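You operate a simulated robot arm through the tools that you are given. There is no shell and no other tool. Be economical: measure what you need, move in short steps, check, and stop when the job is done.

You run a simulated robot arm. Do the job below in one go: nothing can be reset, and whatever is moved stays where it is left.

JOB
Stack the taped carton marked "pins" from the top of bench four on top of the taped carton labelled "fuses". Push the cupboard door five shut. Put the gold ring on the top of bench eight away on the top of the gauge bench. Put one of the felt heads from the top of bench six on the board three. Put the black plug that says "P3" from the top of bench five in the grey pan. Do these in any order. Set down upright: felt head.
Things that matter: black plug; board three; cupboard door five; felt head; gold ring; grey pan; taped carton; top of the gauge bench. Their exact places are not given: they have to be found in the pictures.

The check looks at the end state, three seconds after you hand in, the way a careful person would. Anything else that was tipped, shoved, dropped, spilled or broken makes it a failure.

ROBOT AND FRAMES
A 7-joint arm with a two-finger parallel gripper on a trunk, on a base that drives. Base frame: it is fixed to the floor where the robot stands at the start and does not move with it; the origin is under the middle of the robot, x ahead of it, y to its left, z up; the surface under the hand at the start is at about z = 800. Readings come in mm, degrees, newtons and seconds.
Its first joint turns from -166.0 to 166.0 degrees. Places, roughly: black plug [-1500, -1750, 750]; board three [1250, 2500, 750]; cupboard door five [2000, -1400, 400]; felt head [-1250, -500, 1000]; gold ring [-2000, 750, 750]; grey pan (23x18x10 cm) [-1200, -1700, 800]; taped carton [750, 0, 750]; top of the gauge bench [-2600, 3200, 800]. Payload 3.43 kg.
The TCP is the grasp point between the finger pads, 34 mm short of the fingertips. In the tool frame z runs along the fingers and y along their closing line. Largest opening 128 mm; finger width 24, thickness 12; the body of the gripper, 48 by 130 mm, starts 96 mm behind the TCP.
Orientation is that of the tool frame in the base frame, as a unit quaternion [w, x, y, z]. With the fingers straight down and closing along the base's y, the tool's x points along the base's -x, its y along +y and its z along -z.

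CONTROLS
- The arm moves only by the tool jog_arm. Its argument "rows" is a list of rows, each a list of 3 entries, a list of its own where there are three numbers: the shift along the base's x, y, z in units of 20 mm (1.0 is 20 mm), then the turn, a rotation vector about the base's x, y, z in units of 4 degrees (1.0 is 4 degrees), then the gripper command, from -1 (shut) to 1 (fully open), values between in proportion. In form: [[[x, y, z], [wx, wy, wz], hand], ...]. A call has 1 to 20 rows; each row shifts and turns the commanded pose from where the row before left it. A call with a number of a shift or a turn outside -1 to 1 is refused whole. Rows are played at 5 a second. More than 50 mm and 8.6 degrees between two rows, or a gripper value outside its range, and nothing of the call is played. A pose out of reach is approached as far as the arm can. The call stops where the force on the tool passes 40 N (or 10 N more than at its start, if that is more) or the arm is blocked; 0.2 s more then pass. Each finger travels about 153 mm/s and halts on what it meets, pressing with about 45 N; the grip force reading is that of the motor and also rises with nothing between the fingers. The clock runs only during rows and for 0.2 s after the last one: add rows that do not move to give the fingers time. It gives the time, the measured TCP pose, the force on the tool (base axes), the opening and the grip force at its end, in the units of the frame above (readings bear some noise), with the torque about the TCP (base axes, N m) and any sound that the robot's microphone picked up.
- Cameras (640 x 400 px; columns grow to the right, rows downward): "scene" is now at [176.9, 187.9, 1351.9]; the picture's right is [-0.56, -0.83, 0.01], its down [-0.59, 0.39, -0.71] and it looks along [0.59, -0.40, -0.70] (base axes); focal length 252 px, centre (320, 200). "wrist" rides on the gripper at [76, -11, -160] in the tool frame; the picture's right is [0.15, 0.99, 0.00], its down [-0.88, 0.13, -0.46] and it looks along [-0.45, 0.07, 0.89] (tool axes); focal length 234 px, centre (320, 200).
- capture(camera): a new picture of that camera. No time passes.
- roll_base(legs): drives the robot by 1 to 6 legs, each [ahead, turn to the left] in mm and degrees, along the robot's own axes; the way and the turn of a leg run together, so that a leg with both is an arc; at most 1500 mm and 180 degrees a leg. The arm and the cameras ride along, it lands a little off, and it stops where it bumps. It gives what a move gives.
- turn_head(pan, tilt): turns the head with the scene camera to pan (to the left, within 120 degrees either way) and tilt (down, from -29 to 69), counted from straight ahead of the robot. It gives what a move gives.
- measure_at(camera, pixels): for up to 12 pixels [column, row] of the newest picture of that camera ("zoom" is the newest enlarged one), the place [x, y, z] in the base frame of the surface seen there, good to about 3 mm. No time passes.
- close_up(camera, box): a new picture of the part [left, top, right, bottom] of that camera's present view, enlarged. No time passes.
- hand_in(): hands the job in; it is judged then, once.

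Go step by step. Measure first, check grasps and placings, and put right what went wrong. The budget is 110 turns and 90 pictures, counting those below and the enlarged ones. Unless the task says otherwise, let go and move clear before handing in, and close with one line.

The tools are called after ">>>" as name(argument=value, ...) on one line, values as JSON. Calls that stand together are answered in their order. jog_arm: Moves the arm, as the interface text tells. Its arguments: {"type":"object","properties":{"rows":{"type":"array"}},"required":["rows"]} The other tools are called the same way: roll_base (legs) drives the base; turn_head (pan, tilt) turns the head that bears the scene camera; capture (camera) takes a picture; measure_at (camera, pixels) gives the place of the surface under pixels of a picture; close_up (camera, box) takes an enlarged picture of a part of a camera's view; hand_in () hands the job in.

At the start:

```text
clock: 0.0
tcp_pos: [624.4, -237.7, 1037.9]
tool_rot: [-0.001, -0.001, 1.0, 0.001]
contact_force: [-0.5, -0.3, 0.8]
ft_torque: [-0.01, -0.03, 0.01]
width: 128.1
finger_force: 0.1
robot x, y, heading: [0.3, 0.2, -0.1]
head pan, tilt: [-33.8, 44.1]
```

scene: 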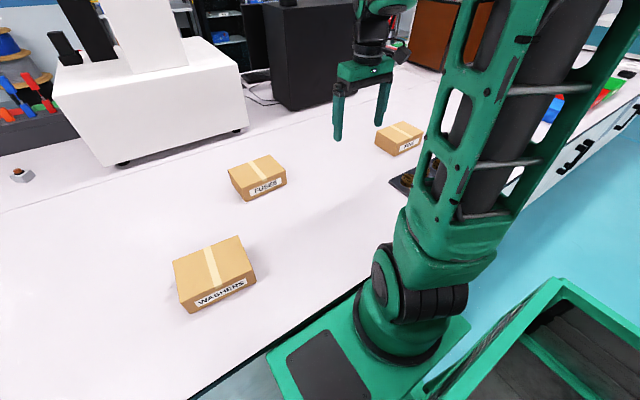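
wrist: 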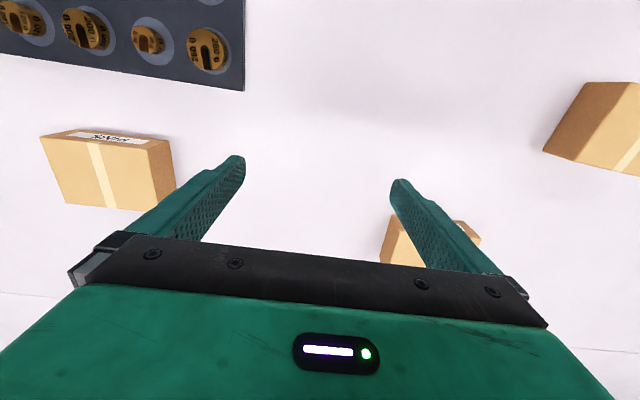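

The scene shows cartons "FUSES" (260,178), "WASHERS" (213,272) and one near (400,138) whose label I need to read. I'll zoom in on it and on the wrist picture.

>>> close_up(camera="scene", box=[220, 100, 440, 238])

>>> measure_at(camera="scene", pixels=[[229, 175], [243, 201], [287, 183], [268, 156], [257, 170], [376, 133], [390, 155], [421, 142], [402, 123], [265, 188], [408, 147]])

>>> measure_at(camera="wrist", pixels=[[41, 136], [64, 203], [160, 210], [150, 168], [80, 131], [320, 150]])

```text
2.90 times, centred on (330, 169) of scene
```

zoom: 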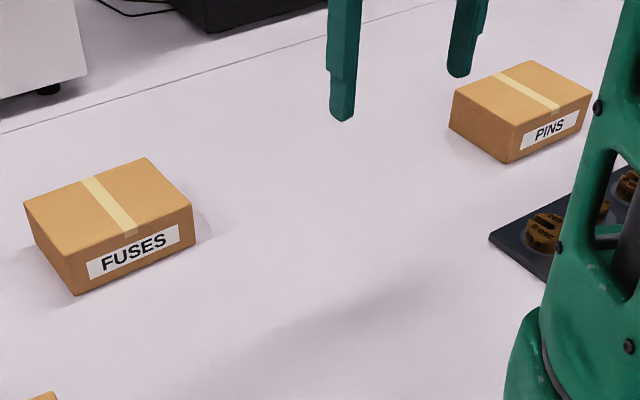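

```text
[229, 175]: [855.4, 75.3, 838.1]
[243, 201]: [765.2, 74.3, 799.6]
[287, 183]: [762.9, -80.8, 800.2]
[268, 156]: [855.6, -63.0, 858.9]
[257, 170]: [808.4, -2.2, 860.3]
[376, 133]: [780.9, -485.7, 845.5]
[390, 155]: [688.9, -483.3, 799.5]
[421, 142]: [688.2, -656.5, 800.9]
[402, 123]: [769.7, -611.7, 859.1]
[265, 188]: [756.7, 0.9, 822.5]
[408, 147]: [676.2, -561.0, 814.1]
```

```text
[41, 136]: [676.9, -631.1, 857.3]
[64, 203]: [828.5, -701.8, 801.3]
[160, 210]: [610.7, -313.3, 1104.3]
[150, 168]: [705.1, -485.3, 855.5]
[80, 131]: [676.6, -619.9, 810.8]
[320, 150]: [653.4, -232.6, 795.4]
```

The carton marked PINS is at zoom (520,110) and FUSES at (110,225). I'll measure their top faces in the zoom.

>>> measure_at(camera="zoom", pixels=[[458, 94], [529, 64], [587, 95], [515, 127], [522, 95], [30, 204], [145, 162], [186, 205], [70, 250], [110, 203]])

>>> measure_at(camera="wrist", pixels=[[46, 140], [68, 200], [100, 175], [148, 172], [155, 200]])

```text
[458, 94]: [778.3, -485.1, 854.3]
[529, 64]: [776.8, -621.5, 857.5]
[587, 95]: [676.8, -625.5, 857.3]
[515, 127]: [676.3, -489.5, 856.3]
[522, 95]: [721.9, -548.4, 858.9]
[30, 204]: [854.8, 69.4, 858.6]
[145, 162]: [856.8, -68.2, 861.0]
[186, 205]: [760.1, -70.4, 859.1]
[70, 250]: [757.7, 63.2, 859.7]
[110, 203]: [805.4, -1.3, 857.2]
```

```text
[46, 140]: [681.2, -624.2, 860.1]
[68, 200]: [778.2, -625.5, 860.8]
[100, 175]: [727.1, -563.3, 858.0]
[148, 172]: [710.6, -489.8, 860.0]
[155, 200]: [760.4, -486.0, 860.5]
```

PINS top is x 677–779, y −627…−485, z 859 (104 mm along x); FUSES is centred at (806,−1), same size. I'll move above PINS while turning the hand −90° so that it closes along x.

>>> jog_arm(rows=[[[0.257, -0.795, 0], [0, 0, -1], 1], [[0.257, -0.795, 0], [0, 0, -1], 1], [[0.257, -0.795, 0], [0, 0, -1], 1], [[0.257, -0.795, 0], [0, 0, -1], 1], [[0.257, -0.795, 0], [0, 0, -1], 1], [[0.257, -0.795, 0], [0, 0, -1], 1], [[0.257, -0.795, 0], [0, 0, -1], 1], [[0.257, -0.795, 0], [0, 0, -1], 1], [[0.257, -0.795, 0], [0, 0, -1], 1], [[0.257, -0.795, 0], [0, 0, -1], 1], [[0.257, -0.795, 0], [0, 0, -1], 1], [[0.257, -0.795, 0], [0, 0, -1], 1], [[0.257, -0.795, 0], [0, 0, -1], 1], [[0.257, -0.795, 0], [0, 0, -1], 1], [[0.257, -0.795, 0], [0, 0, -1], 1], [[0.257, -0.795, 0], [0, 0, -1], 1], [[0.257, -0.795, 0], [0, 0, -1], 1], [[0.257, -0.795, 0], [0, 0, -1], 1], [[0.257, -0.795, 0], [0, 0, -1], 1], [[0.257, -0.795, 0], [0, 0, -1], 1]])

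>>> jog_arm(rows=[[[0, 0, -1], [0, 0, -1], 1], [[0, 0, -1], [0, 0, -1], 1], [[0, 0, -1], [0, 0, -0.5], 1], [[0, 0, 0], [0, 0, 0], 1]])

>>> capture(camera="wrist")

>>> capture(camera="scene")

```text
clock: 4.2
tcp_pos: [713.7, -556.9, 1045.7]
tool_rot: [0.004, 0.643, 0.766, -0.004]
contact_force: [0.5, -0.4, 0.2]
ft_torque: [-0.03, -0.02, 0.02]
width: 128.0
finger_force: 0.1
robot x, y, heading: [1.1, 0.8, -0.1]
head pan, tilt: [-33.8, 44.1]
```

```text
clock: 5.2
tcp_pos: [713.2, -556.6, 985.5]
tool_rot: [0.003, 0.707, 0.707, -0.006]
contact_force: [-0.4, 0.3, 0.9]
ft_torque: [0.0, 0.01, 0.01]
width: 127.8
finger_force: 0.1
robot x, y, heading: [0.8, 0.8, -0.2]
head pan, tilt: [-33.8, 44.1]
```

```text
86 pictures are left
```

wrist: 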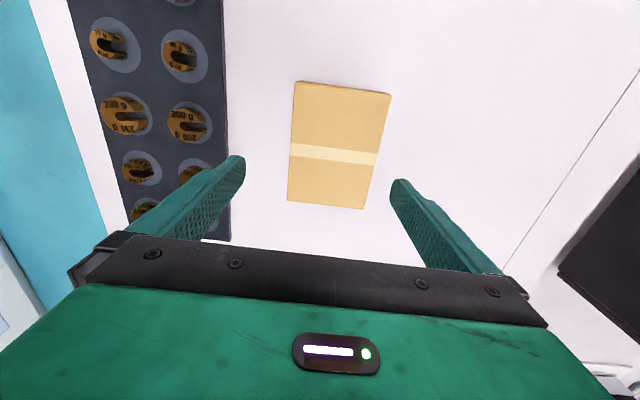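

```text
85 pictures are left
```

scene: 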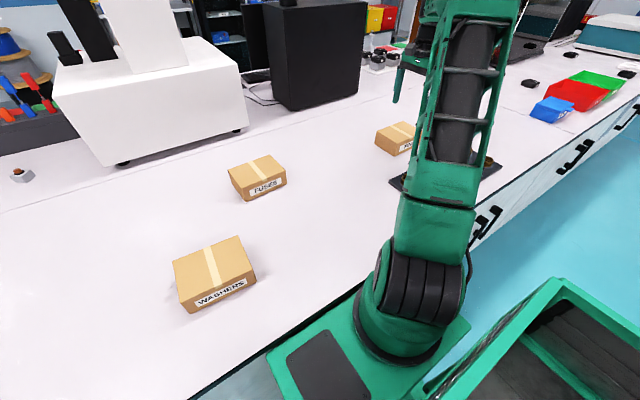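

TCP is at x 713, short of 727. I'll measure the carton (340,145) and board edge (225,150) in the wrist view before correcting.

>>> measure_at(camera="wrist", pixels=[[297, 85], [388, 97], [365, 206], [290, 199], [223, 100], [229, 230], [340, 145], [205, 120]])

>>> jog_arm(rows=[[[0.7, 0, -1], [0, 0, 0], 1], [[0, 0, -1], [0, 0, 0], 1], [[0, 0, 0], [0, 0, 0], 1]])

```text
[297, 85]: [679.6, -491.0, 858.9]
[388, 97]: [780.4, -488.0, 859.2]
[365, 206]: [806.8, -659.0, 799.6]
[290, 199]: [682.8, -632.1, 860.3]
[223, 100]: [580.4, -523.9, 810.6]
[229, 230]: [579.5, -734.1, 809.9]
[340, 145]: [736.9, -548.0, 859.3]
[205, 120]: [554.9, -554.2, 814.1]
```

```text
clock: 6.0
tcp_pos: [727.1, -555.6, 944.8]
tool_rot: [0.004, 0.707, 0.707, -0.005]
contact_force: [-1.0, -0.2, 1.4]
ft_torque: [0.01, -0.02, -0.02]
width: 128.0
finger_force: 0.0
robot x, y, heading: [4.8, 0.2, -0.2]
head pan, tilt: [-33.8, 44.1]
```

Carton centre is about (729,−558); board edge is at x 580, well clear. Descending to z≈842 and gripping.

>>> jog_arm(rows=[[[0.1, -0.1, -1], [0, 0, 0], 1], [[0, 0, -1], [0, 0, 0], 1], [[0, 0, -1], [0, 0, 0], 1], [[0, 0, -1], [0, 0, 0], 1], [[0, 0, -1], [0, 0, 0], 1], [[0, 0, 0], [0, 0, 0], 1], [[0, 0, 0], [0, 0, 0], 0.5], [[0, 0, 0], [0, 0, 0], 0.4], [[0, 0, 0], [0, 0, 0], 0.3], [[0, 0, 0], [0, 0, 0], 0.3]])

```text
clock: 8.2
tcp_pos: [729.7, -557.9, 842.5]
tool_rot: [0.003, 0.708, 0.706, -0.005]
contact_force: [-0.5, -1.0, -0.3]
ft_torque: [-0.13, 0.04, 0.06]
width: 109.9
finger_force: 45.3
robot x, y, heading: [2.5, 0.6, 0.2]
head pan, tilt: [-33.8, 44.1]
```

Gripped (109.9 mm, 45 N). Lifting 120 mm and carrying toward FUSES.

>>> jog_arm(rows=[[[0, 0, 0.5], [0, 0, 0], 0.2], [[0, 0, 1], [0, 0, 0], 0.2], [[0, 0, 1], [0, 0, 0], 0.2], [[0, 0, 1], [0, 0, 0], 0.2], [[0, 0, 1], [0, 0, 0], 0.2], [[0, 0, 1], [0, 0, 0], 0.2], [[0, 0, 0.5], [0, 0, 0], 0.2], [[0, 0, 0], [0, 0, 0], 0.2]])

>>> jog_arm(rows=[[[0.14, 1, 0], [0, 0, 0], 0.2], [[0.14, 1, 0], [0, 0, 0], 0.2], [[0.14, 1, 0], [0, 0, 0], 0.2], [[0.14, 1, 0], [0, 0, 0], 0.2], [[0.14, 1, 0], [0, 0, 0], 0.2], [[0.14, 1, 0], [0, 0, 0], 0.2], [[0.14, 1, 0], [0, 0, 0], 0.2], [[0.14, 1, 0], [0, 0, 0], 0.2], [[0.14, 1, 0], [0, 0, 0], 0.2], [[0.14, 1, 0], [0, 0, 0], 0.2], [[0.14, 1, 0], [0, 0, 0], 0.2], [[0.14, 1, 0], [0, 0, 0], 0.2], [[0.14, 1, 0], [0, 0, 0], 0.2], [[0.14, 1, 0], [0, 0, 0], 0.2], [[0.14, 1, 0], [0, 0, 0], 0.2], [[0.14, 1, 0], [0, 0, 0], 0.2], [[0.14, 1, 0], [0, 0, 0], 0.2], [[0.14, 1, 0], [0, 0, 0], 0.2], [[0.14, 1, 0], [0, 0, 0], 0.2], [[0.14, 1, 0], [0, 0, 0], 0.2]])

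>>> jog_arm(rows=[[[0.14, 1, 0], [0, 0, 0], 0.2], [[0.14, 1, 0], [0, 0, 0], 0.2], [[0.14, 1, 0], [0, 0, 0], 0.2], [[0.14, 1, 0], [0, 0, 0], 0.2], [[0.14, 1, 0], [0, 0, 0], 0.2], [[0.14, 1, 0], [0, 0, 0], 0.2], [[0.14, 1, 0], [0, 0, 0], 0.2], [[0, 0.8, 0], [0, 0, 0], 0.2], [[0, 0, 0], [0, 0, 0], 0.2], [[0, 0, 0], [0, 0, 0], 0.2]])

>>> capture(camera="scene")

```text
clock: 10.0
tcp_pos: [730.1, -557.1, 965.0]
tool_rot: [0.004, 0.707, 0.707, -0.006]
contact_force: [0.3, -0.2, -3.3]
ft_torque: [0.01, 0.04, 0.0]
width: 109.6
finger_force: 45.1
robot x, y, heading: [0.6, 0.6, 0.2]
head pan, tilt: [-33.8, 44.1]
```

```text
clock: 14.2
tcp_pos: [786.0, -157.3, 965.2]
tool_rot: [0.004, 0.707, 0.707, -0.005]
contact_force: [-0.6, -0.8, -3.8]
ft_torque: [0.05, 0.02, 0.03]
width: 109.6
finger_force: 44.9
robot x, y, heading: [0.4, -4.3, -0.1]
head pan, tilt: [-33.8, 44.1]
```

```text
clock: 16.4
tcp_pos: [807.8, -0.7, 966.4]
tool_rot: [0.005, 0.707, 0.707, -0.005]
contact_force: [0.6, -0.7, -3.7]
ft_torque: [-0.03, -0.01, -0.01]
width: 109.9
finger_force: 45.3
robot x, y, heading: [1.8, 0.9, -0.2]
head pan, tilt: [-33.8, 44.1]
```

```text
84 pictures are left
```

scene: 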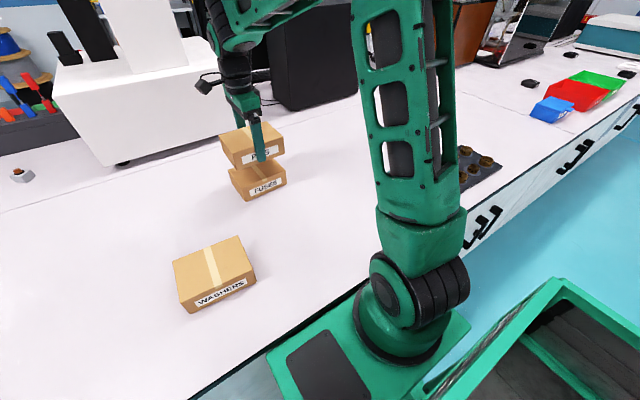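

Carton hangs aligned over FUSES. Contact expected at TCP z≈902; lowering in steps.

>>> jog_arm(rows=[[[0, 0, -1], [0, 0, 0], 0.2], [[0, 0, -1], [0, 0, 0], 0.2], [[0, 0, -0.8], [0, 0, 0], 0.2], [[0, 0, -0.2], [0, 0, 0], 0.2], [[0, 0, -0.1], [0, 0, 0], 0.2], [[0, 0, 0], [0, 0, 0], 0.2]])

```text
clock: 17.8
tcp_pos: [805.3, -0.7, 901.9]
tool_rot: [0.005, 0.707, 0.707, -0.005]
contact_force: [-1.3, -1.2, 2.0]
ft_torque: [-0.16, -0.21, 0.04]
width: 110.0
finger_force: 45.3
robot x, y, heading: [0.8, 0.5, -0.0]
head pan, tilt: [-33.8, 44.1]
```

Force z swung from −3.7 to +2 N: it rests on FUSES. Opening and rising.

>>> jog_arm(rows=[[[0, 0, 0], [0, 0, 0], 0.75], [[0, 0, 0], [0, 0, 0], 0.85], [[0, 0, 0], [0, 0, 0], 1], [[0, 0, 0.5], [0, 0, 0], 1], [[0, 0, 1], [0, 0, 0], 1], [[0, 0, 1], [0, 0, 0], 1], [[0, 0, 1], [0, 0, 0], 1], [[0, 0, 1], [0, 0, 0], 1], [[0, 0, 1], [0, 0, 0], 1], [[0, 0, 1], [0, 0, 0], 1], [[0, 0, 1], [0, 0, 0], 1], [[-1, 0, 1], [0, 0, 0], 1], [[-1, 0, 1], [0, 0, 0], 1], [[-1, 0, 1], [0, 0, 0], 1], [[-1, 0, 1], [0, 0, 0], 1], [[-1, 0, 0], [0, 0, 0], 1], [[-1, 0, 0], [0, 0, 0], 1]])

>>> capture(camera="scene")

```text
clock: 21.4
tcp_pos: [686.0, -3.5, 1131.6]
tool_rot: [0.004, 0.708, 0.707, -0.005]
contact_force: [0.0, 0.9, -0.8]
ft_torque: [0.03, 0.01, 0.01]
width: 127.8
finger_force: 0.0
robot x, y, heading: [-1.2, -1.5, -0.1]
head pan, tilt: [-33.8, 44.1]
```

```text
83 pictures are left
```

scene: 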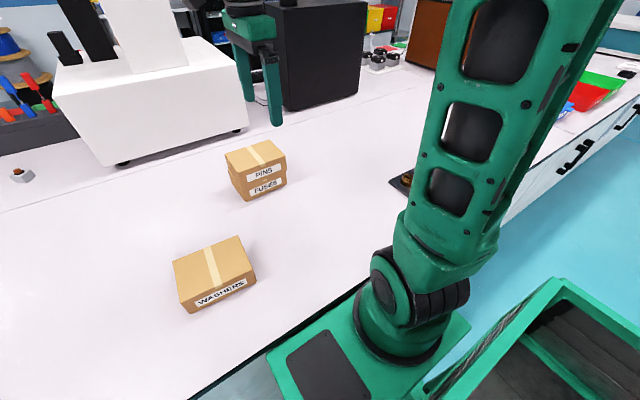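

PINS sits squarely on FUSES. Now I'll survey the room with the head.

>>> turn_head(pan=-60, tilt=25)

>>> capture(camera="scene")

>>> turn_head(pan=-120, tilt=25)

>>> capture(camera="scene")

>>> turn_head(pan=60, tilt=25)

>>> capture(camera="scene")

>>> turn_head(pan=120, tilt=25)

>>> capture(camera="scene")

```text
clock: 22.3
tcp_pos: [684.7, -2.0, 1132.2]
tool_rot: [0.005, 0.708, 0.707, -0.005]
contact_force: [0.3, -0.7, 0.4]
ft_torque: [0.05, -0.04, -0.01]
width: 127.8
finger_force: 0.0
robot x, y, heading: [2.2, -0.0, 0.0]
head pan, tilt: [-60.0, 25.0]
```

```text
82 pictures are left
```

scene: 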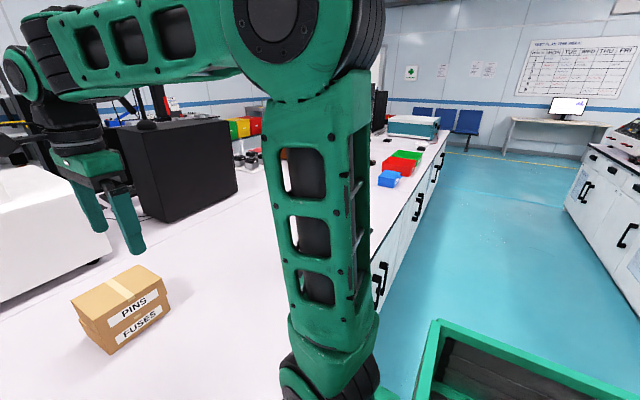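

```text
clock: 23.6
tcp_pos: [685.8, -2.6, 1132.1]
tool_rot: [0.004, 0.707, 0.707, -0.006]
contact_force: [0.4, -0.2, -0.5]
ft_torque: [0.01, -0.02, -0.02]
width: 128.1
finger_force: 0.1
robot x, y, heading: [-0.5, -2.7, 0.1]
head pan, tilt: [-120.0, 25.0]
```

```text
81 pictures are left
```

scene: 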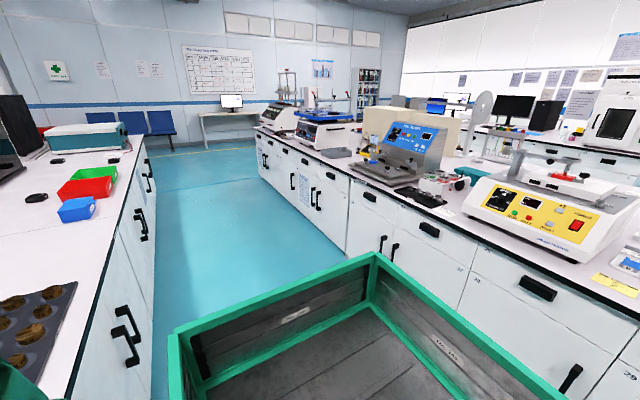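

```text
clock: 26.3
tcp_pos: [687.2, -2.0, 1132.0]
tool_rot: [0.004, 0.707, 0.708, -0.006]
contact_force: [-0.5, -0.8, 0.0]
ft_torque: [0.0, 0.02, -0.01]
width: 128.0
finger_force: 0.0
robot x, y, heading: [3.3, -3.6, 0.0]
head pan, tilt: [60.0, 25.0]
```

```text
80 pictures are left
```

scene: 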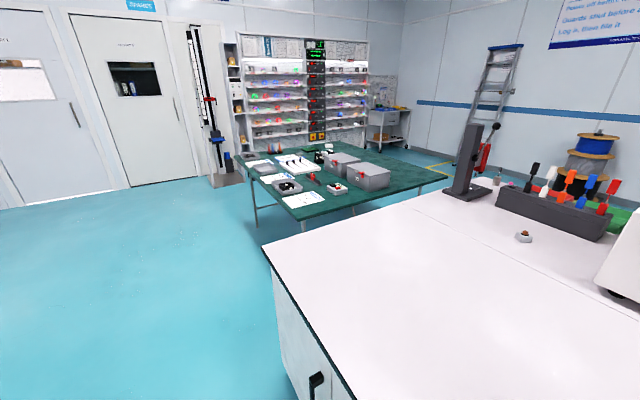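

```text
clock: 27.6
tcp_pos: [685.0, -3.4, 1131.4]
tool_rot: [0.004, 0.707, 0.707, -0.006]
contact_force: [0.2, -0.1, 0.0]
ft_torque: [0.02, -0.01, -0.02]
width: 127.8
finger_force: 0.1
robot x, y, heading: [-0.5, -0.1, -0.1]
head pan, tilt: [120.0, 25.0]
```

```text
79 pictures are left
```

scene: 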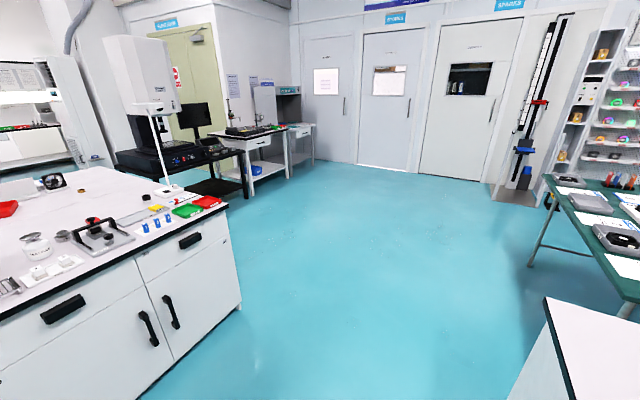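

The room has my bench ahead, one behind, a green table to the left front and more stuff behind. I'll measure points in this view and turn back for others.

>>> measure_at(camera="scene", pixels=[[226, 205], [240, 300], [110, 167], [105, 255], [15, 340], [245, 140], [312, 125], [546, 300], [525, 265], [30, 165], [85, 150], [150, 375]])

>>> turn_head(pan=-120, tilt=15)

>>> capture(camera="scene")

>>> measure_at(camera="scene", pixels=[[350, 210], [255, 165], [460, 250], [145, 175], [150, 235], [205, 200], [560, 360], [495, 165], [580, 190], [25, 230]])

```text
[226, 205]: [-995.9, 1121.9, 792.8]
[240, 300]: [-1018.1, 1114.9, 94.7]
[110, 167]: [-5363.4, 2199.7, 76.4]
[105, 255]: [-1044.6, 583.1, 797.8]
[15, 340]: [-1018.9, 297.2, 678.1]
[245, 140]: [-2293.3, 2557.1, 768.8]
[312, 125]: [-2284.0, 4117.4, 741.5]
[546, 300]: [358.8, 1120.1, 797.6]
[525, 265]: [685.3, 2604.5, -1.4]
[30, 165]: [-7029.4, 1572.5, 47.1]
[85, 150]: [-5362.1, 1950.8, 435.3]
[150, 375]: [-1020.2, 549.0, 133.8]
```

```text
clock: 31.0
tcp_pos: [685.7, -2.1, 1132.2]
tool_rot: [0.005, 0.706, 0.708, -0.006]
contact_force: [-0.1, 0.0, -0.1]
ft_torque: [-0.01, 0.03, -0.02]
width: 128.2
finger_force: 0.1
robot x, y, heading: [3.8, 2.4, -0.0]
head pan, tilt: [-120.0, 15.0]
```

```text
78 pictures are left
```

scene: 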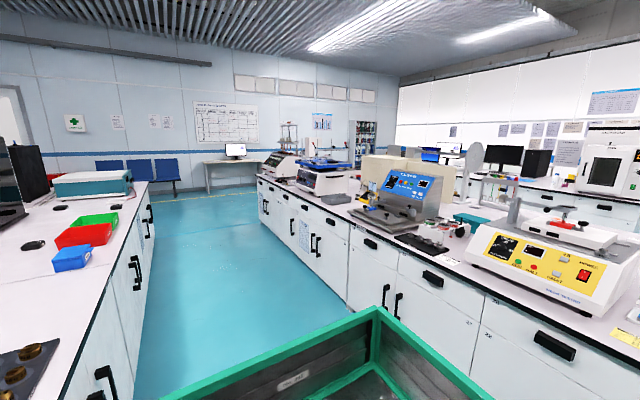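

```text
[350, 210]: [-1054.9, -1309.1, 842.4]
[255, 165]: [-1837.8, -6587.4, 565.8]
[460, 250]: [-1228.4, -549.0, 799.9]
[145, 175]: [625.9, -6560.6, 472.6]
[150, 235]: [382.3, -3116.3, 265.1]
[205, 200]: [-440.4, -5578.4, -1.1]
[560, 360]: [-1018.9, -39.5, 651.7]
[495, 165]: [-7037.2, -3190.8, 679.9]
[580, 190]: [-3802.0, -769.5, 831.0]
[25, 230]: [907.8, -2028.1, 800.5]
```

The aisle runs between x≈360 and x≈−1010. I need the extent of my own tray and the camera's view of the floor clearance before turning.

>>> measure_at(camera="scene", pixels=[[380, 309], [172, 398], [485, 398], [270, 355], [440, 360]])

>>> turn_head(pan=120, tilt=60)

>>> capture(camera="scene")

```text
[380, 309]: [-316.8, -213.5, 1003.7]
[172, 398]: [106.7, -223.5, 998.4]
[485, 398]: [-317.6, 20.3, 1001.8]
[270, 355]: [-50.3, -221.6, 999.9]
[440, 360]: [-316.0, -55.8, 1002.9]
```

```text
clock: 34.4
tcp_pos: [685.4, -2.0, 1132.7]
tool_rot: [0.004, 0.707, 0.707, -0.006]
contact_force: [0.2, 0.3, 0.1]
ft_torque: [-0.01, 0.02, 0.03]
width: 128.2
finger_force: 0.0
robot x, y, heading: [0.8, 0.4, -0.1]
head pan, tilt: [120.0, 60.0]
```

```text
77 pictures are left
```

scene: 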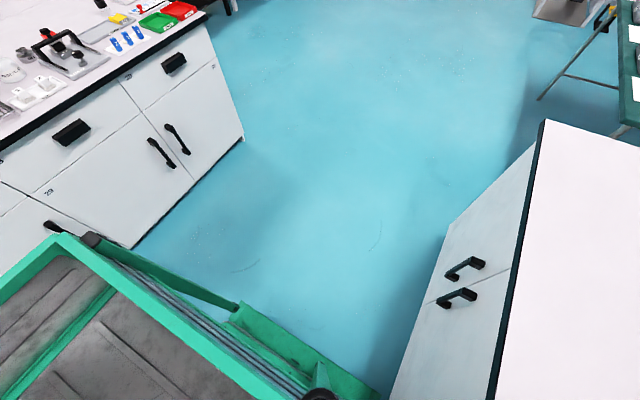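

The tray is x −317…110, y ±220; the base swings with radius ≈400, so a turn in mid-aisle fits. I'll tuck the arm in and higher first.

>>> measure_at(camera="scene", pixels=[[232, 310], [375, 398], [60, 235], [241, 138], [132, 246], [520, 300]])

>>> jog_arm(rows=[[[-1, 0, 0.7], [0, 0, 0], 1], [[-1, 0, 0.7], [0, 0, 0], 1], [[-1, 0, 0.7], [0, 0, 0], 1], [[-1, 0, 0.7], [0, 0, 0], 1], [[-1, 0, 0.7], [0, 0, 0], 1], [[-1, 0, 0.7], [0, 0, 0], 1], [[-1, 0, 0.7], [0, 0, 0], 1], [[-1, 0, 0.7], [0, 0, 0], 0], [[-1, 0, 0.5], [0, 0, 0], 0], [[-1, 0, 0.5], [0, 0, 0], 0]])

```text
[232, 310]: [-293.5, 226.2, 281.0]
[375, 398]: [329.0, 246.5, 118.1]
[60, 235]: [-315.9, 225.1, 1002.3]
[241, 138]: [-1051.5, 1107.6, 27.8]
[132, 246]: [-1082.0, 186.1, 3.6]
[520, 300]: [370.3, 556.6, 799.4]
```

```text
clock: 36.6
tcp_pos: [486.9, -2.6, 1266.5]
tool_rot: [0.004, 0.707, 0.708, -0.005]
contact_force: [-0.4, 0.7, 0.2]
ft_torque: [-0.01, 0.03, 0.0]
width: 63.8
finger_force: 0.1
robot x, y, heading: [-1.6, 0.8, 0.0]
head pan, tilt: [120.0, 60.0]
```

TCP tucked to x 487, z 1266. Backing to mid-aisle, turning right, driving along the aisle to y≈−1700 and facing the rear bench.

>>> roll_base(legs=[[-325, 0], [0, -90], [1000, 0], [700, 0], [0, -90]])

>>> turn_head(pan=0, tilt=40)

>>> capture(camera="scene")

>>> capture(camera="wrist")

```text
clock: 55.9
tcp_pos: [-852.9, -1684.7, 1266.3]
tool_rot: [0.005, -0.694, 0.72, 0.004]
contact_force: [-0.4, 0.5, -0.4]
ft_torque: [0.01, -0.01, 0.01]
width: 64.1
finger_force: 0.0
robot x, y, heading: [-370.5, -1723.1, 178.1]
head pan, tilt: [120.0, 60.0]
```

```text
clock: 57.9
tcp_pos: [-837.9, -1686.7, 1271.6]
tool_rot: [0.0, -0.694, 0.72, 0.009]
contact_force: [-0.3, -0.1, 0.6]
ft_torque: [-0.01, 0.0, -0.03]
width: 64.2
finger_force: 0.1
robot x, y, heading: [-368.1, -1719.7, 177.8]
head pan, tilt: [0.0, 40.0]
```

```text
76 pictures are left
```

scene: 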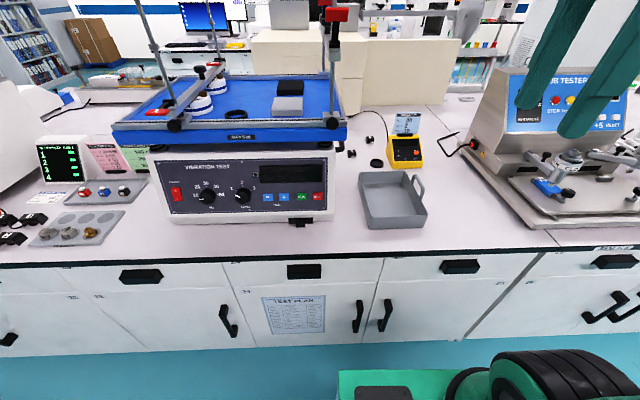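

```text
75 pictures are left
```

wrist: 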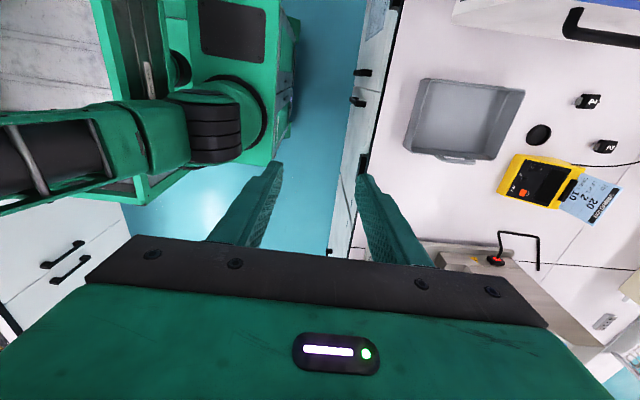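

The grey pan is at scene (392,200) and black plugs are at scene (352,152),(376,162),(369,140); the wrist shows "P?" marks at (590,101),(605,147). Zooming in on them.

>>> close_up(camera="scene", box=[335, 110, 435, 172])

>>> measure_at(camera="scene", pixels=[[352, 152], [370, 140], [376, 162], [363, 174], [405, 173], [427, 210], [368, 227], [392, 195], [393, 212], [424, 180], [390, 155], [333, 140]])

>>> close_up(camera="wrist", box=[500, 60, 640, 180])

```text
6.40 times, centred on (385, 141) of scene
```

zoom: 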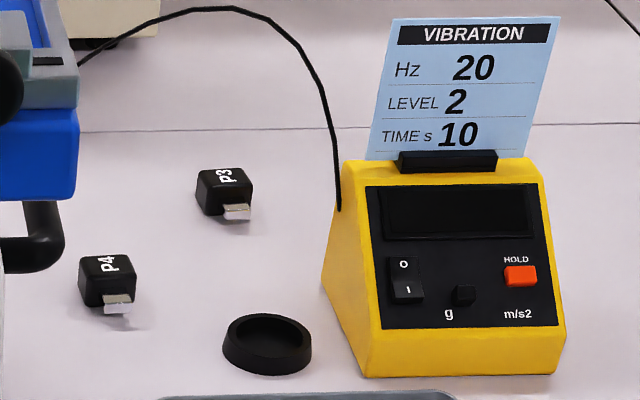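

```text
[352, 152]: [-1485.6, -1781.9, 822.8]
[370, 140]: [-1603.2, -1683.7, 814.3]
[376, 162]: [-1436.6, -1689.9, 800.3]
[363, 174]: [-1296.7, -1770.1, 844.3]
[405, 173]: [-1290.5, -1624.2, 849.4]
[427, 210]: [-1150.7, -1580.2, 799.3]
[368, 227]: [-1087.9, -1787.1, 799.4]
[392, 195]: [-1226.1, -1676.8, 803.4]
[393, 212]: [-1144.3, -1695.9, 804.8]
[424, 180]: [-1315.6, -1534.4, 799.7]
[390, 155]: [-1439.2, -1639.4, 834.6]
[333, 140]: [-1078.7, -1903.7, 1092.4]
```

```text
3.33 times, centred on (570, 120) of wrist
```

zoom: 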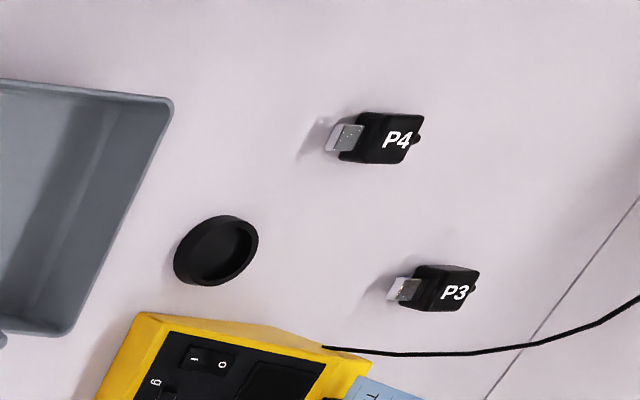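

P3 is the plug at wrist-zoom (445,288). Measuring it and P4 in the wrist zoom.

>>> measure_at(camera="zoom", pixels=[[420, 275], [470, 275], [455, 305], [415, 300], [404, 288], [440, 290], [385, 138], [350, 350], [215, 250], [430, 355], [520, 345], [476, 288]])

>>> measure_at(camera="wrist", pixels=[[425, 82], [520, 92], [490, 158], [405, 148], [455, 118], [455, 162], [540, 160]])

```text
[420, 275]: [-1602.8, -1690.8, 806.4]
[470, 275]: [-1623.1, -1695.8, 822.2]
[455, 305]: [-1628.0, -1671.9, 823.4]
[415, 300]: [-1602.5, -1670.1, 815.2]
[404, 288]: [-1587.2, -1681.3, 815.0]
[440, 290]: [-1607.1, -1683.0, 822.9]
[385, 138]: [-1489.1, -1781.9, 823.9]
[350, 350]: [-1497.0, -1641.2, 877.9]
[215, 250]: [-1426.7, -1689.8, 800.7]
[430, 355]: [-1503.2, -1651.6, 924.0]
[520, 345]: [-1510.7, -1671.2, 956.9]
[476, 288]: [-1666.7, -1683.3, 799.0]
```

```text
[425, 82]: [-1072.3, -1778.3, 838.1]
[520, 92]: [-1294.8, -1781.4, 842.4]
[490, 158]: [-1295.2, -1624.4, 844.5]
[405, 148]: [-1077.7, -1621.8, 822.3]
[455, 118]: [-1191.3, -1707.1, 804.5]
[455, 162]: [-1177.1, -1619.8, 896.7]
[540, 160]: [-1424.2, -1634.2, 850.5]
```

P3 body is centred near (−1614,−1683), top z 823. I'll drive 290 mm closer and look at the black cable arching near it.

>>> roll_base(legs=[[285, 0]])

>>> turn_head(pan=-5, tilt=35)

>>> capture(camera="scene")

>>> capture(camera="wrist")

```text
clock: 59.8
tcp_pos: [-1093.7, -1678.0, 1269.7]
tool_rot: [0.006, -0.696, 0.718, 0.004]
contact_force: [-1.1, -0.1, -1.1]
ft_torque: [0.02, -0.19, 0.01]
width: 64.0
finger_force: 0.1
robot x, y, heading: [-629.6, -1713.8, 178.0]
head pan, tilt: [0.0, 40.0]
stopped in leg 1: the robot was blocked; the commanded pose is now the measured one
```

```text
clock: 60.5
tcp_pos: [-1091.4, -1679.1, 1270.7]
tool_rot: [0.003, -0.697, 0.717, 0.006]
contact_force: [-0.2, 0.0, 0.0]
ft_torque: [0.03, -0.04, 0.01]
width: 63.8
finger_force: 0.2
robot x, y, heading: [-629.1, -1712.0, 178.1]
head pan, tilt: [-5.0, 35.0]
```

```text
72 pictures are left
```

scene: 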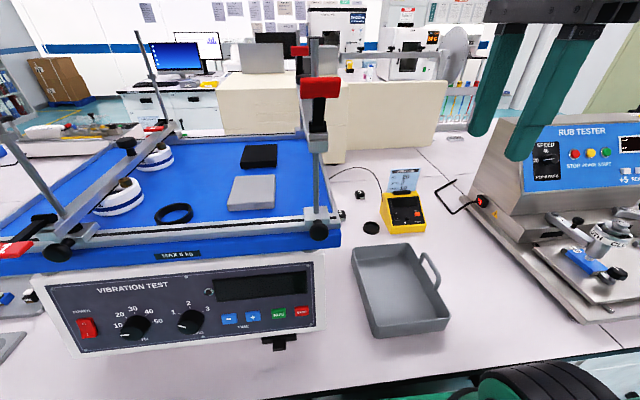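

```text
71 pictures are left
```

wrist: 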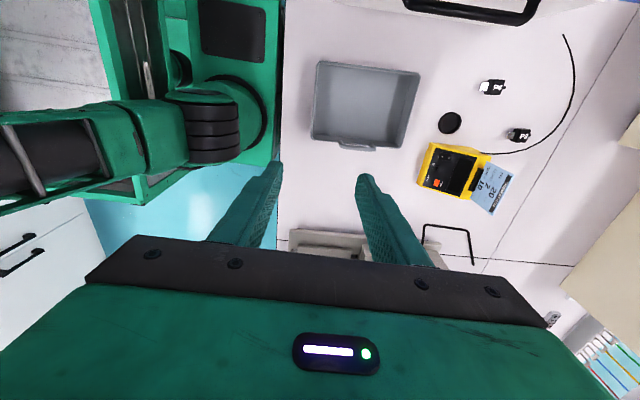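

Base is against the bench at x −629; P3 is at wrist (519,135) with the cable curving around behind it (540,145)→(575,60). Measuring the cable and plug.

>>> close_up(camera="wrist", box=[430, 20, 610, 170])

>>> measure_at(camera="wrist", pixels=[[500, 154], [520, 151], [540, 145], [555, 131], [568, 108], [574, 85], [574, 60], [570, 45], [564, 36], [519, 135], [526, 135], [511, 134]])

```text
2.67 times, centred on (520, 95) of wrist
```

zoom: 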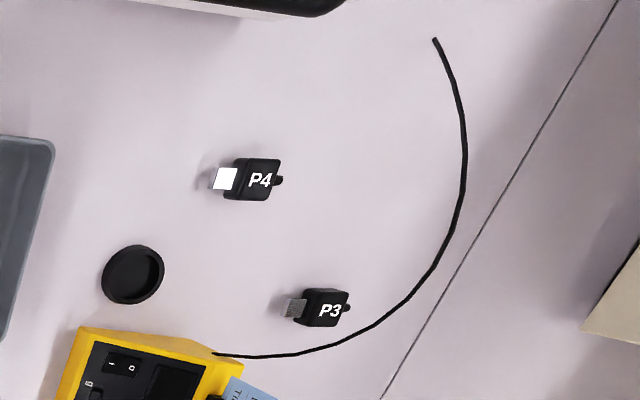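

```text
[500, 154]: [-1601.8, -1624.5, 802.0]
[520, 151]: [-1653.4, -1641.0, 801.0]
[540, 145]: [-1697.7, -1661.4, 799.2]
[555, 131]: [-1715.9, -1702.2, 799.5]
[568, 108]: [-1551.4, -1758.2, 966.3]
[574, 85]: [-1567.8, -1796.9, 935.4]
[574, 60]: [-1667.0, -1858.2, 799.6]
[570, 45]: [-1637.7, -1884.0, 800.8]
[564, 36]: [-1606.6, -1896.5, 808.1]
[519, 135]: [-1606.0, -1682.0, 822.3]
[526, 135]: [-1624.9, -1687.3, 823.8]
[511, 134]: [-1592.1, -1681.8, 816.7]
```

The cable arches up to z≈966 between me and P3 (x −1510…−1570), so I want the wrist camera on the far side. I'll move out high above and turn the hand a further −90°.

>>> jog_arm(rows=[[[-0.9, 0, -0.35], [0, 0, -1], 0], [[-0.9, 0, -0.35], [0, 0, -1], 0], [[-0.9, 0, -0.35], [0, 0, -1], 0], [[-0.9, 0, -0.35], [0, 0, -1], 0], [[-0.9, 0, -0.35], [0, 0, -1], 0], [[-0.9, 0, -0.35], [0, 0, -1], 0], [[-0.9, 0, -0.35], [0, 0, -1], 0], [[-0.9, 0, -0.35], [0, 0, -1], 0], [[-0.9, 0, -0.35], [0, 0, -1], 0], [[-0.9, 0, -0.35], [0, 0, -1], 0], [[-0.9, 0, -0.35], [0, 0, -1], 0], [[-0.9, 0, -0.35], [0, 0, -1], 0], [[-0.9, 0, -0.35], [0, 0, -1], 0], [[-0.9, 0, -0.35], [0, 0, -1], 0], [[-0.9, 0, -0.35], [0, 0, -1], 0], [[-0.9, 0, -0.35], [0, 0, -1], 0], [[-0.9, 0, -0.35], [0, 0, -1], 0], [[-0.9, 0, -0.35], [0, 0, -1], 0], [[-0.9, 0, -0.35], [0, 0, -1], 0], [[-0.9, 0, -0.35], [0, 0, -1], 0]])

```text
clock: 64.7
tcp_pos: [-1450.0, -1678.1, 1130.9]
tool_rot: [0.007, -0.072, 0.997, 0.003]
contact_force: [1.2, 0.3, 0.0]
ft_torque: [0.02, 0.04, -0.02]
width: 63.7
finger_force: 0.1
robot x, y, heading: [-628.5, -1711.7, 178.2]
head pan, tilt: [-5.0, 35.0]
```

The turn went fine. Finishing the turn and moving over P3 at z≈1060, then a picture.

>>> jog_arm(rows=[[[-1, 0, -0.4], [0, 0, -1], 0], [[-1, 0, -0.4], [0, 0, -1], 0], [[-1, 0, -0.4], [0, 0, 0], 0], [[-1, 0, -0.4], [0, 0, 0], 0], [[-1, 0, -0.4], [0, 0, 0], 0], [[-1, -0.1, -0.4], [0, 0, 0], 0], [[-1, -0.1, -0.4], [0, 0, 0], 0], [[-0.85, -0.1, 0], [0, 0, 0], 0], [[0, 0, 0], [0, 0, 0], 0]])

>>> turn_head(pan=0, tilt=25)

>>> close_up(camera="scene", box=[240, 100, 480, 250])

>>> capture(camera="wrist")

```text
clock: 66.7
tcp_pos: [-1608.5, -1684.1, 1075.2]
tool_rot: [0.007, -0.002, 1.0, 0.003]
contact_force: [0.7, 0.3, -1.1]
ft_torque: [-0.02, 0.0, 0.0]
width: 63.9
finger_force: 0.1
robot x, y, heading: [-629.3, -1714.2, 178.5]
head pan, tilt: [-5.0, 35.0]
```

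```text
clock: 67.4
tcp_pos: [-1609.3, -1684.6, 1074.6]
tool_rot: [0.008, -0.002, 1.0, 0.003]
contact_force: [-0.7, 0.3, 0.0]
ft_torque: [0.0, 0.01, 0.03]
width: 63.9
finger_force: 0.0
robot x, y, heading: [-630.9, -1709.5, 178.4]
head pan, tilt: [0.0, 25.0]
```

```text
2.67 times, centred on (360, 175) of scene
```

zoom: 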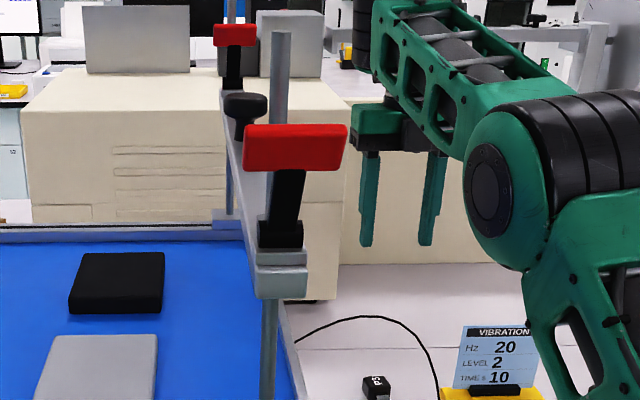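

```text
68 pictures are left
```

wrist: 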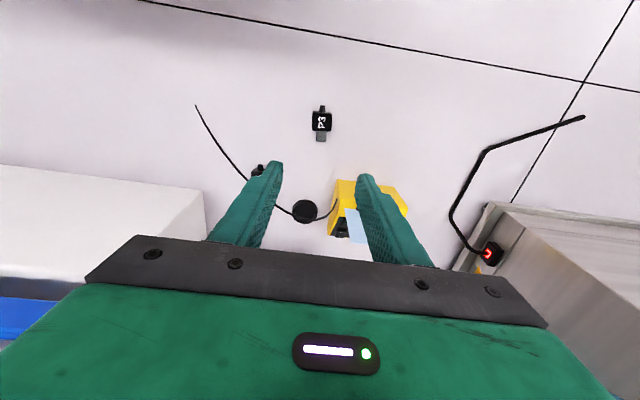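

The cable and P3 (321,123) are clearly separated. Measuring P3, cable and the beige box near the camera side.

>>> measure_at(camera="wrist", pixels=[[313, 114], [330, 114], [313, 130], [330, 130], [321, 137], [321, 122], [200, 115], [225, 155], [245, 180], [285, 208], [200, 190], [150, 185]])

>>> measure_at(camera="zoom", pixels=[[340, 200], [450, 240], [290, 180], [180, 60], [300, 340], [360, 317], [415, 340], [375, 385], [296, 280]])

```text
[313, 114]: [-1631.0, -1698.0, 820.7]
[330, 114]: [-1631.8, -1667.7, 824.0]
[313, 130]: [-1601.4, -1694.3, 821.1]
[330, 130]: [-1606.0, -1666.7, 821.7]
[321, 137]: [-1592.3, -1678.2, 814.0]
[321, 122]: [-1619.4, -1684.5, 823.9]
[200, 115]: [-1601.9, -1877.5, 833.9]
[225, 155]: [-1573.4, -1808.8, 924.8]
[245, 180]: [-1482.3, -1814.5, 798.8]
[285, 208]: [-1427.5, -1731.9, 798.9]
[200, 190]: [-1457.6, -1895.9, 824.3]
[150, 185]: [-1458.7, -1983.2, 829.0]
```

```text
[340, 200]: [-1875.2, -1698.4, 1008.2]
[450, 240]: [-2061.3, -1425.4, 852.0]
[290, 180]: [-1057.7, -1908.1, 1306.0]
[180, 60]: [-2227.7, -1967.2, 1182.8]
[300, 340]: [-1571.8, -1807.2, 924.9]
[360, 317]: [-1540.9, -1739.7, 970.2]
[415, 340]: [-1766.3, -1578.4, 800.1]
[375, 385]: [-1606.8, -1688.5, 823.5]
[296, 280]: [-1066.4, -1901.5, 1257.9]
```

P3 body is x −1631…−1602, y −1697…−1667; TCP is nearly above. Descending to tip clearance ~3 mm (TCP z 837).

>>> jog_arm(rows=[[[-0.2, 0.1, -1], [0, 0, 0], 0], [[0, 0, -1], [0, 0, 0], 0], [[0, 0, -1], [0, 0, 0], 0], [[0, 0, -1], [0, 0, 0], 0], [[0, 0, -1], [0, 0, 0], 0], [[0, 0, -1], [0, 0, 0], 0], [[0, 0, -1], [0, 0, 0], 0], [[0, 0, -1], [0, 0, 0], 0], [[0, 0, -1], [0, 0, 0], 0], [[0, 0, -1], [0, 0, 0], 0], [[0, 0, 0], [0, 0, 0], 0]])

>>> capture(camera="wrist")

```text
clock: 69.8
tcp_pos: [-1612.7, -1679.8, 875.7]
tool_rot: [0.006, -0.001, 1.0, 0.003]
contact_force: [0.4, -0.8, -0.1]
ft_torque: [0.0, 0.01, -0.01]
width: 64.0
finger_force: 0.0
robot x, y, heading: [-629.2, -1713.1, 178.3]
head pan, tilt: [0.0, 25.0]
```

```text
67 pictures are left
```

wrist: 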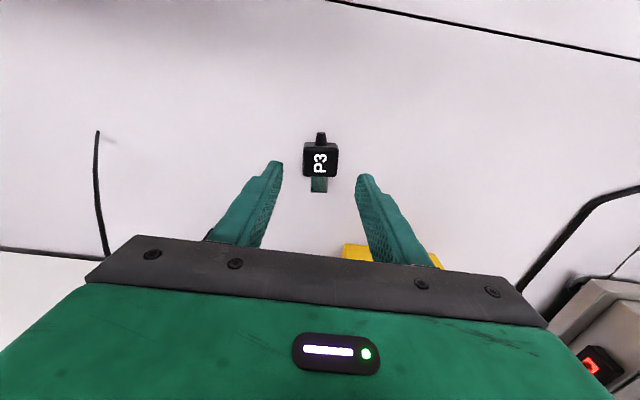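

P3 lies midway between the fingers at (320,160). Lowering 38 mm and closing.

>>> jog_arm(rows=[[[0, 0, -1], [0, 0, 0], 0], [[0, -0.05, -0.9], [0, 0, 0], 0], [[0, 0, 0], [0, 0, 0], 0], [[0, 0, 0], [0, 0, 0], -0.4], [[0, 0, 0], [0, 0, 0], -0.6], [[0, 0, 0], [0, 0, 0], -0.8], [[0, 0, 0], [0, 0, 0], -0.8]])

```text
clock: 71.4
tcp_pos: [-1612.2, -1683.9, 836.5]
tool_rot: [0.007, -0.002, 1.0, 0.003]
contact_force: [-0.4, 0.1, 0.1]
ft_torque: [-0.02, -0.02, 0.01]
width: 32.4
finger_force: 45.0
robot x, y, heading: [-629.4, -1710.8, 178.3]
head pan, tilt: [0.0, 25.0]
```

P3 gripped (32 mm). Lifting straight up above the cable, then to over the pan.

>>> jog_arm(rows=[[[0, 0, 0.5], [0, 0, 0], -0.8], [[0, 0, 1], [0, 0, 0], -0.8], [[0, 0, 1], [0, 0, 0], -0.8], [[0, 0, 1], [0, 0, 0], -0.8], [[0, 0, 1], [0, 0, 0], -0.8], [[0, 0, 1], [0, 0, 0], -0.8], [[0, 0, 1], [0, 0, 0], -0.8], [[0, 0, 1], [0, 0, 0], -0.8], [[0, 0, 1], [0, 0, 0], -0.8], [[0, 0, 1], [0, 0, 0], -0.8], [[0, 0, 1], [0, 0, 0], -0.8], [[0, 0, 1], [0, 0, 0], -0.8], [[0, 0, 1], [0, 0, 0], -0.8], [[0, 0, 0.5], [0, 0, 0], -0.8]])

>>> jog_arm(rows=[[[1, -0.05, 0], [0, 0, 0], -0.8], [[1, -0.05, 0], [0, 0, 0], -0.8], [[1, -0.05, 0], [0, 0, 0], -0.8], [[1, -0.05, 0], [0, 0, 0], -0.8], [[1, -0.05, 0], [0, 0, 0], -0.8], [[1, -0.05, 0], [0, 0, 0], -0.8], [[1, -0.05, 0], [0, 0, 0], -0.8], [[1, -0.05, 0], [0, 0, 0], -0.8], [[1, -0.05, 0], [0, 0, 0], -0.8], [[1, -0.05, 0], [0, 0, 0], -0.8], [[1, -0.05, 0], [0, 0, 0], -0.8], [[1, -0.05, 0], [0, 0, 0], -0.8], [[1, -0.05, 0], [0, 0, 0], -0.8], [[1, -0.05, 0], [0, 0, 0], -0.8], [[1, -0.05, 0], [0, 0, 0], -0.8], [[1, -0.05, 0], [0, 0, 0], -0.8], [[1, -0.05, 0], [0, 0, 0], -0.8], [[1, -0.05, 0], [0, 0, 0], -0.8], [[1, -0.05, 0], [0, 0, 0], -0.8], [[0.8, -0.05, 0], [0, 0, 0], -0.8]])

>>> capture(camera="wrist")

```text
clock: 74.4
tcp_pos: [-1613.0, -1683.1, 1095.2]
tool_rot: [0.008, -0.002, 1.0, 0.002]
contact_force: [0.3, 0.1, -0.6]
ft_torque: [0.03, 0.0, -0.03]
width: 32.6
finger_force: 44.9
robot x, y, heading: [-627.0, -1709.1, 178.4]
head pan, tilt: [0.0, 25.0]
```

```text
clock: 78.6
tcp_pos: [-1216.9, -1704.5, 1098.4]
tool_rot: [0.007, -0.002, 1.0, 0.002]
contact_force: [-0.3, 0.5, -0.3]
ft_torque: [-0.01, -0.01, 0.01]
width: 32.2
finger_force: 45.3
robot x, y, heading: [-627.1, -1708.3, 178.6]
head pan, tilt: [0.0, 25.0]
```

```text
66 pictures are left
```

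wrist: 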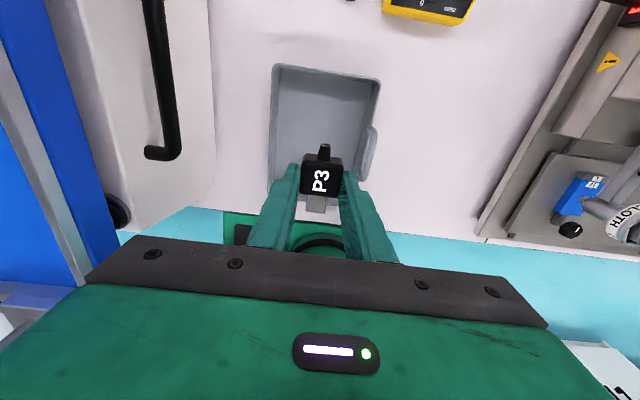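

P3 is above the pan. Checking left clearance of the tester's black handle (165,150) before descending.

>>> measure_at(camera="wrist", pixels=[[165, 150], [165, 60], [213, 190], [278, 70], [376, 82], [310, 90], [340, 110], [277, 165], [370, 150], [120, 205], [208, 60]])

```text
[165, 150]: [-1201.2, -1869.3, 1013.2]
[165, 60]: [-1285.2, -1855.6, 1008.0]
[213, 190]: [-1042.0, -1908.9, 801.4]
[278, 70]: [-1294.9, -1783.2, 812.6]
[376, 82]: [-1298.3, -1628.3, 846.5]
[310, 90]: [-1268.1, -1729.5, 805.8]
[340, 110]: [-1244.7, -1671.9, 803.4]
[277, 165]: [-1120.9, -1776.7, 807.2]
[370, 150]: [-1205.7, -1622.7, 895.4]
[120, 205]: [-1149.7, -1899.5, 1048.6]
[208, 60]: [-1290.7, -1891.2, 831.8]
```

Clearance is fine (tester ≥85 mm away). Descending into the pan.

>>> jog_arm(rows=[[[0.4, 0, -1], [0, 0, 0], -0.8], [[0.2, 0, -1], [0, 0, 0], -0.8], [[0, 0, -1], [0, 0, 0], -0.8], [[0, 0, -1], [0, 0, 0], -0.8], [[0, 0, -1], [0, 0, 0], -0.8], [[0, 0, -1], [0, 0, 0], -0.8], [[0, 0, -1], [0, 0, 0], -0.8], [[0, 0, -1], [0, 0, 0], -0.8], [[0, 0, -1], [0, 0, 0], -0.8], [[0, 0, -1], [0, 0, 0], -0.8], [[0, 0, -1], [0, 0, 0], -0.8], [[0, 0, -0.9], [0, 0, 0], -0.8], [[0, 0, 0], [0, 0, 0], -0.8]])

```text
clock: 81.4
tcp_pos: [-1201.2, -1697.8, 1030.9]
tool_rot: [0.01, -0.004, 1.0, 0.003]
contact_force: [-0.2, 0.6, -0.3]
ft_torque: [-0.01, 0.01, 0.0]
width: 32.4
finger_force: 45.2
out of reach, approached as far as the arm can: row 4, 5, 6, 7, 8, 9, 10, 11, 12
robot x, y, heading: [-627.5, -1711.7, 178.4]
head pan, tilt: [0.0, 25.0]
```

At this short radius (574 mm) the arm can't go down in this pose. I'll back the base 150 mm to give it more reach.

>>> roll_base(legs=[[-150, 0]])

>>> jog_arm(rows=[[[0, 0, 0.5], [0, 0, 0], -0.8], [[0, 0, 0], [0, 0, 0], -0.8]])

```text
clock: 82.8
tcp_pos: [-1050.4, -1701.9, 1030.1]
tool_rot: [0.009, -0.003, 1.0, 0.003]
contact_force: [0.3, 0.0, 0.1]
ft_torque: [-0.01, 0.02, 0.03]
width: 32.8
finger_force: 44.4
robot x, y, heading: [-478.9, -1714.1, 178.4]
head pan, tilt: [0.0, 25.0]
```

```text
clock: 83.3
tcp_pos: [-1037.5, -1700.1, 1047.2]
tool_rot: [0.002, -0.003, 1.0, 0.003]
contact_force: [-0.3, -1.1, -0.2]
ft_torque: [-0.04, 0.01, 0.02]
width: 32.5
finger_force: 44.8
robot x, y, heading: [-478.4, -1718.5, 178.4]
head pan, tilt: [0.0, 25.0]
```

Now moving out 163 mm to the pan centre and descending.

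>>> jog_arm(rows=[[[-1, 0, 0], [0, 0, 0], -0.8], [[-1, 0, 0], [0, 0, 0], -0.8], [[-1, 0, 0], [0, 0, 0], -0.8], [[-1, 0, 0], [0, 0, 0], -0.8], [[-1, 0, 0], [0, 0, 0], -0.8], [[-1, 0, 0], [0, 0, 0], -0.8], [[-1, 0, 0], [0, 0, 0], -0.8], [[-1, 0, 0], [0, 0, 0], -0.8], [[0, 0, -1], [0, 0, 0], -0.8], [[0, 0, -1], [0, 0, 0], -0.8], [[0, 0, -1], [0, 0, 0], -0.8], [[0, 0, -1], [0, 0, 0], -0.8], [[0, 0, -1], [0, 0, 0], -0.8], [[0, 0, -1], [0, 0, 0], -0.8], [[0, 0, -1], [0, 0, 0], -0.8], [[0, 0, 0], [0, 0, 0], -0.8]])

>>> capture(camera="wrist")

```text
clock: 86.8
tcp_pos: [-1198.8, -1702.7, 906.3]
tool_rot: [0.004, -0.004, 1.0, 0.005]
contact_force: [0.5, 0.5, -0.4]
ft_torque: [0.02, -0.01, 0.02]
width: 32.1
finger_force: 44.8
robot x, y, heading: [-476.4, -1713.5, 178.0]
head pan, tilt: [0.0, 25.0]
```

```text
65 pictures are left
```

wrist: 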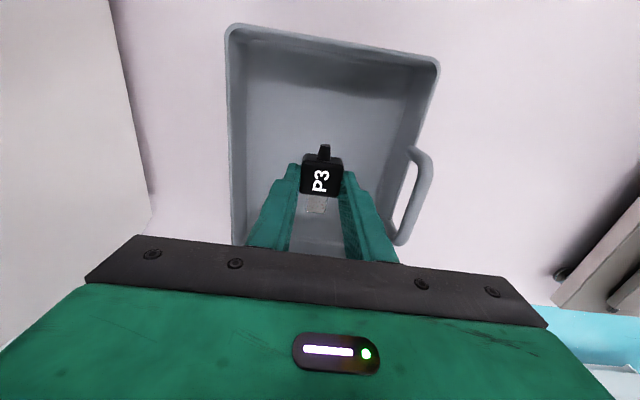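

The plug hangs well inside the pan's outline. Lowering the last 64 mm, releasing and rising.

>>> jog_arm(rows=[[[0, 0, -1], [0, 0, 0], -0.8], [[0, 0, -1], [0, 0, 0], -0.8], [[0, 0, -0.8], [0, 0, 0], -0.8], [[0, 0, -0.2], [0, 0, 0], -0.8], [[0, 0, -0.1], [0, 0, 0], -0.8], [[0, 0, 0], [0, 0, 0], -0.8]])

```text
clock: 88.2
tcp_pos: [-1197.5, -1701.6, 845.2]
tool_rot: [0.004, -0.003, 1.0, 0.005]
contact_force: [-0.1, -0.3, 0.4]
ft_torque: [-0.01, 0.01, -0.01]
width: 32.3
finger_force: 44.7
robot x, y, heading: [-480.0, -1717.0, 178.3]
head pan, tilt: [0.0, 25.0]
```

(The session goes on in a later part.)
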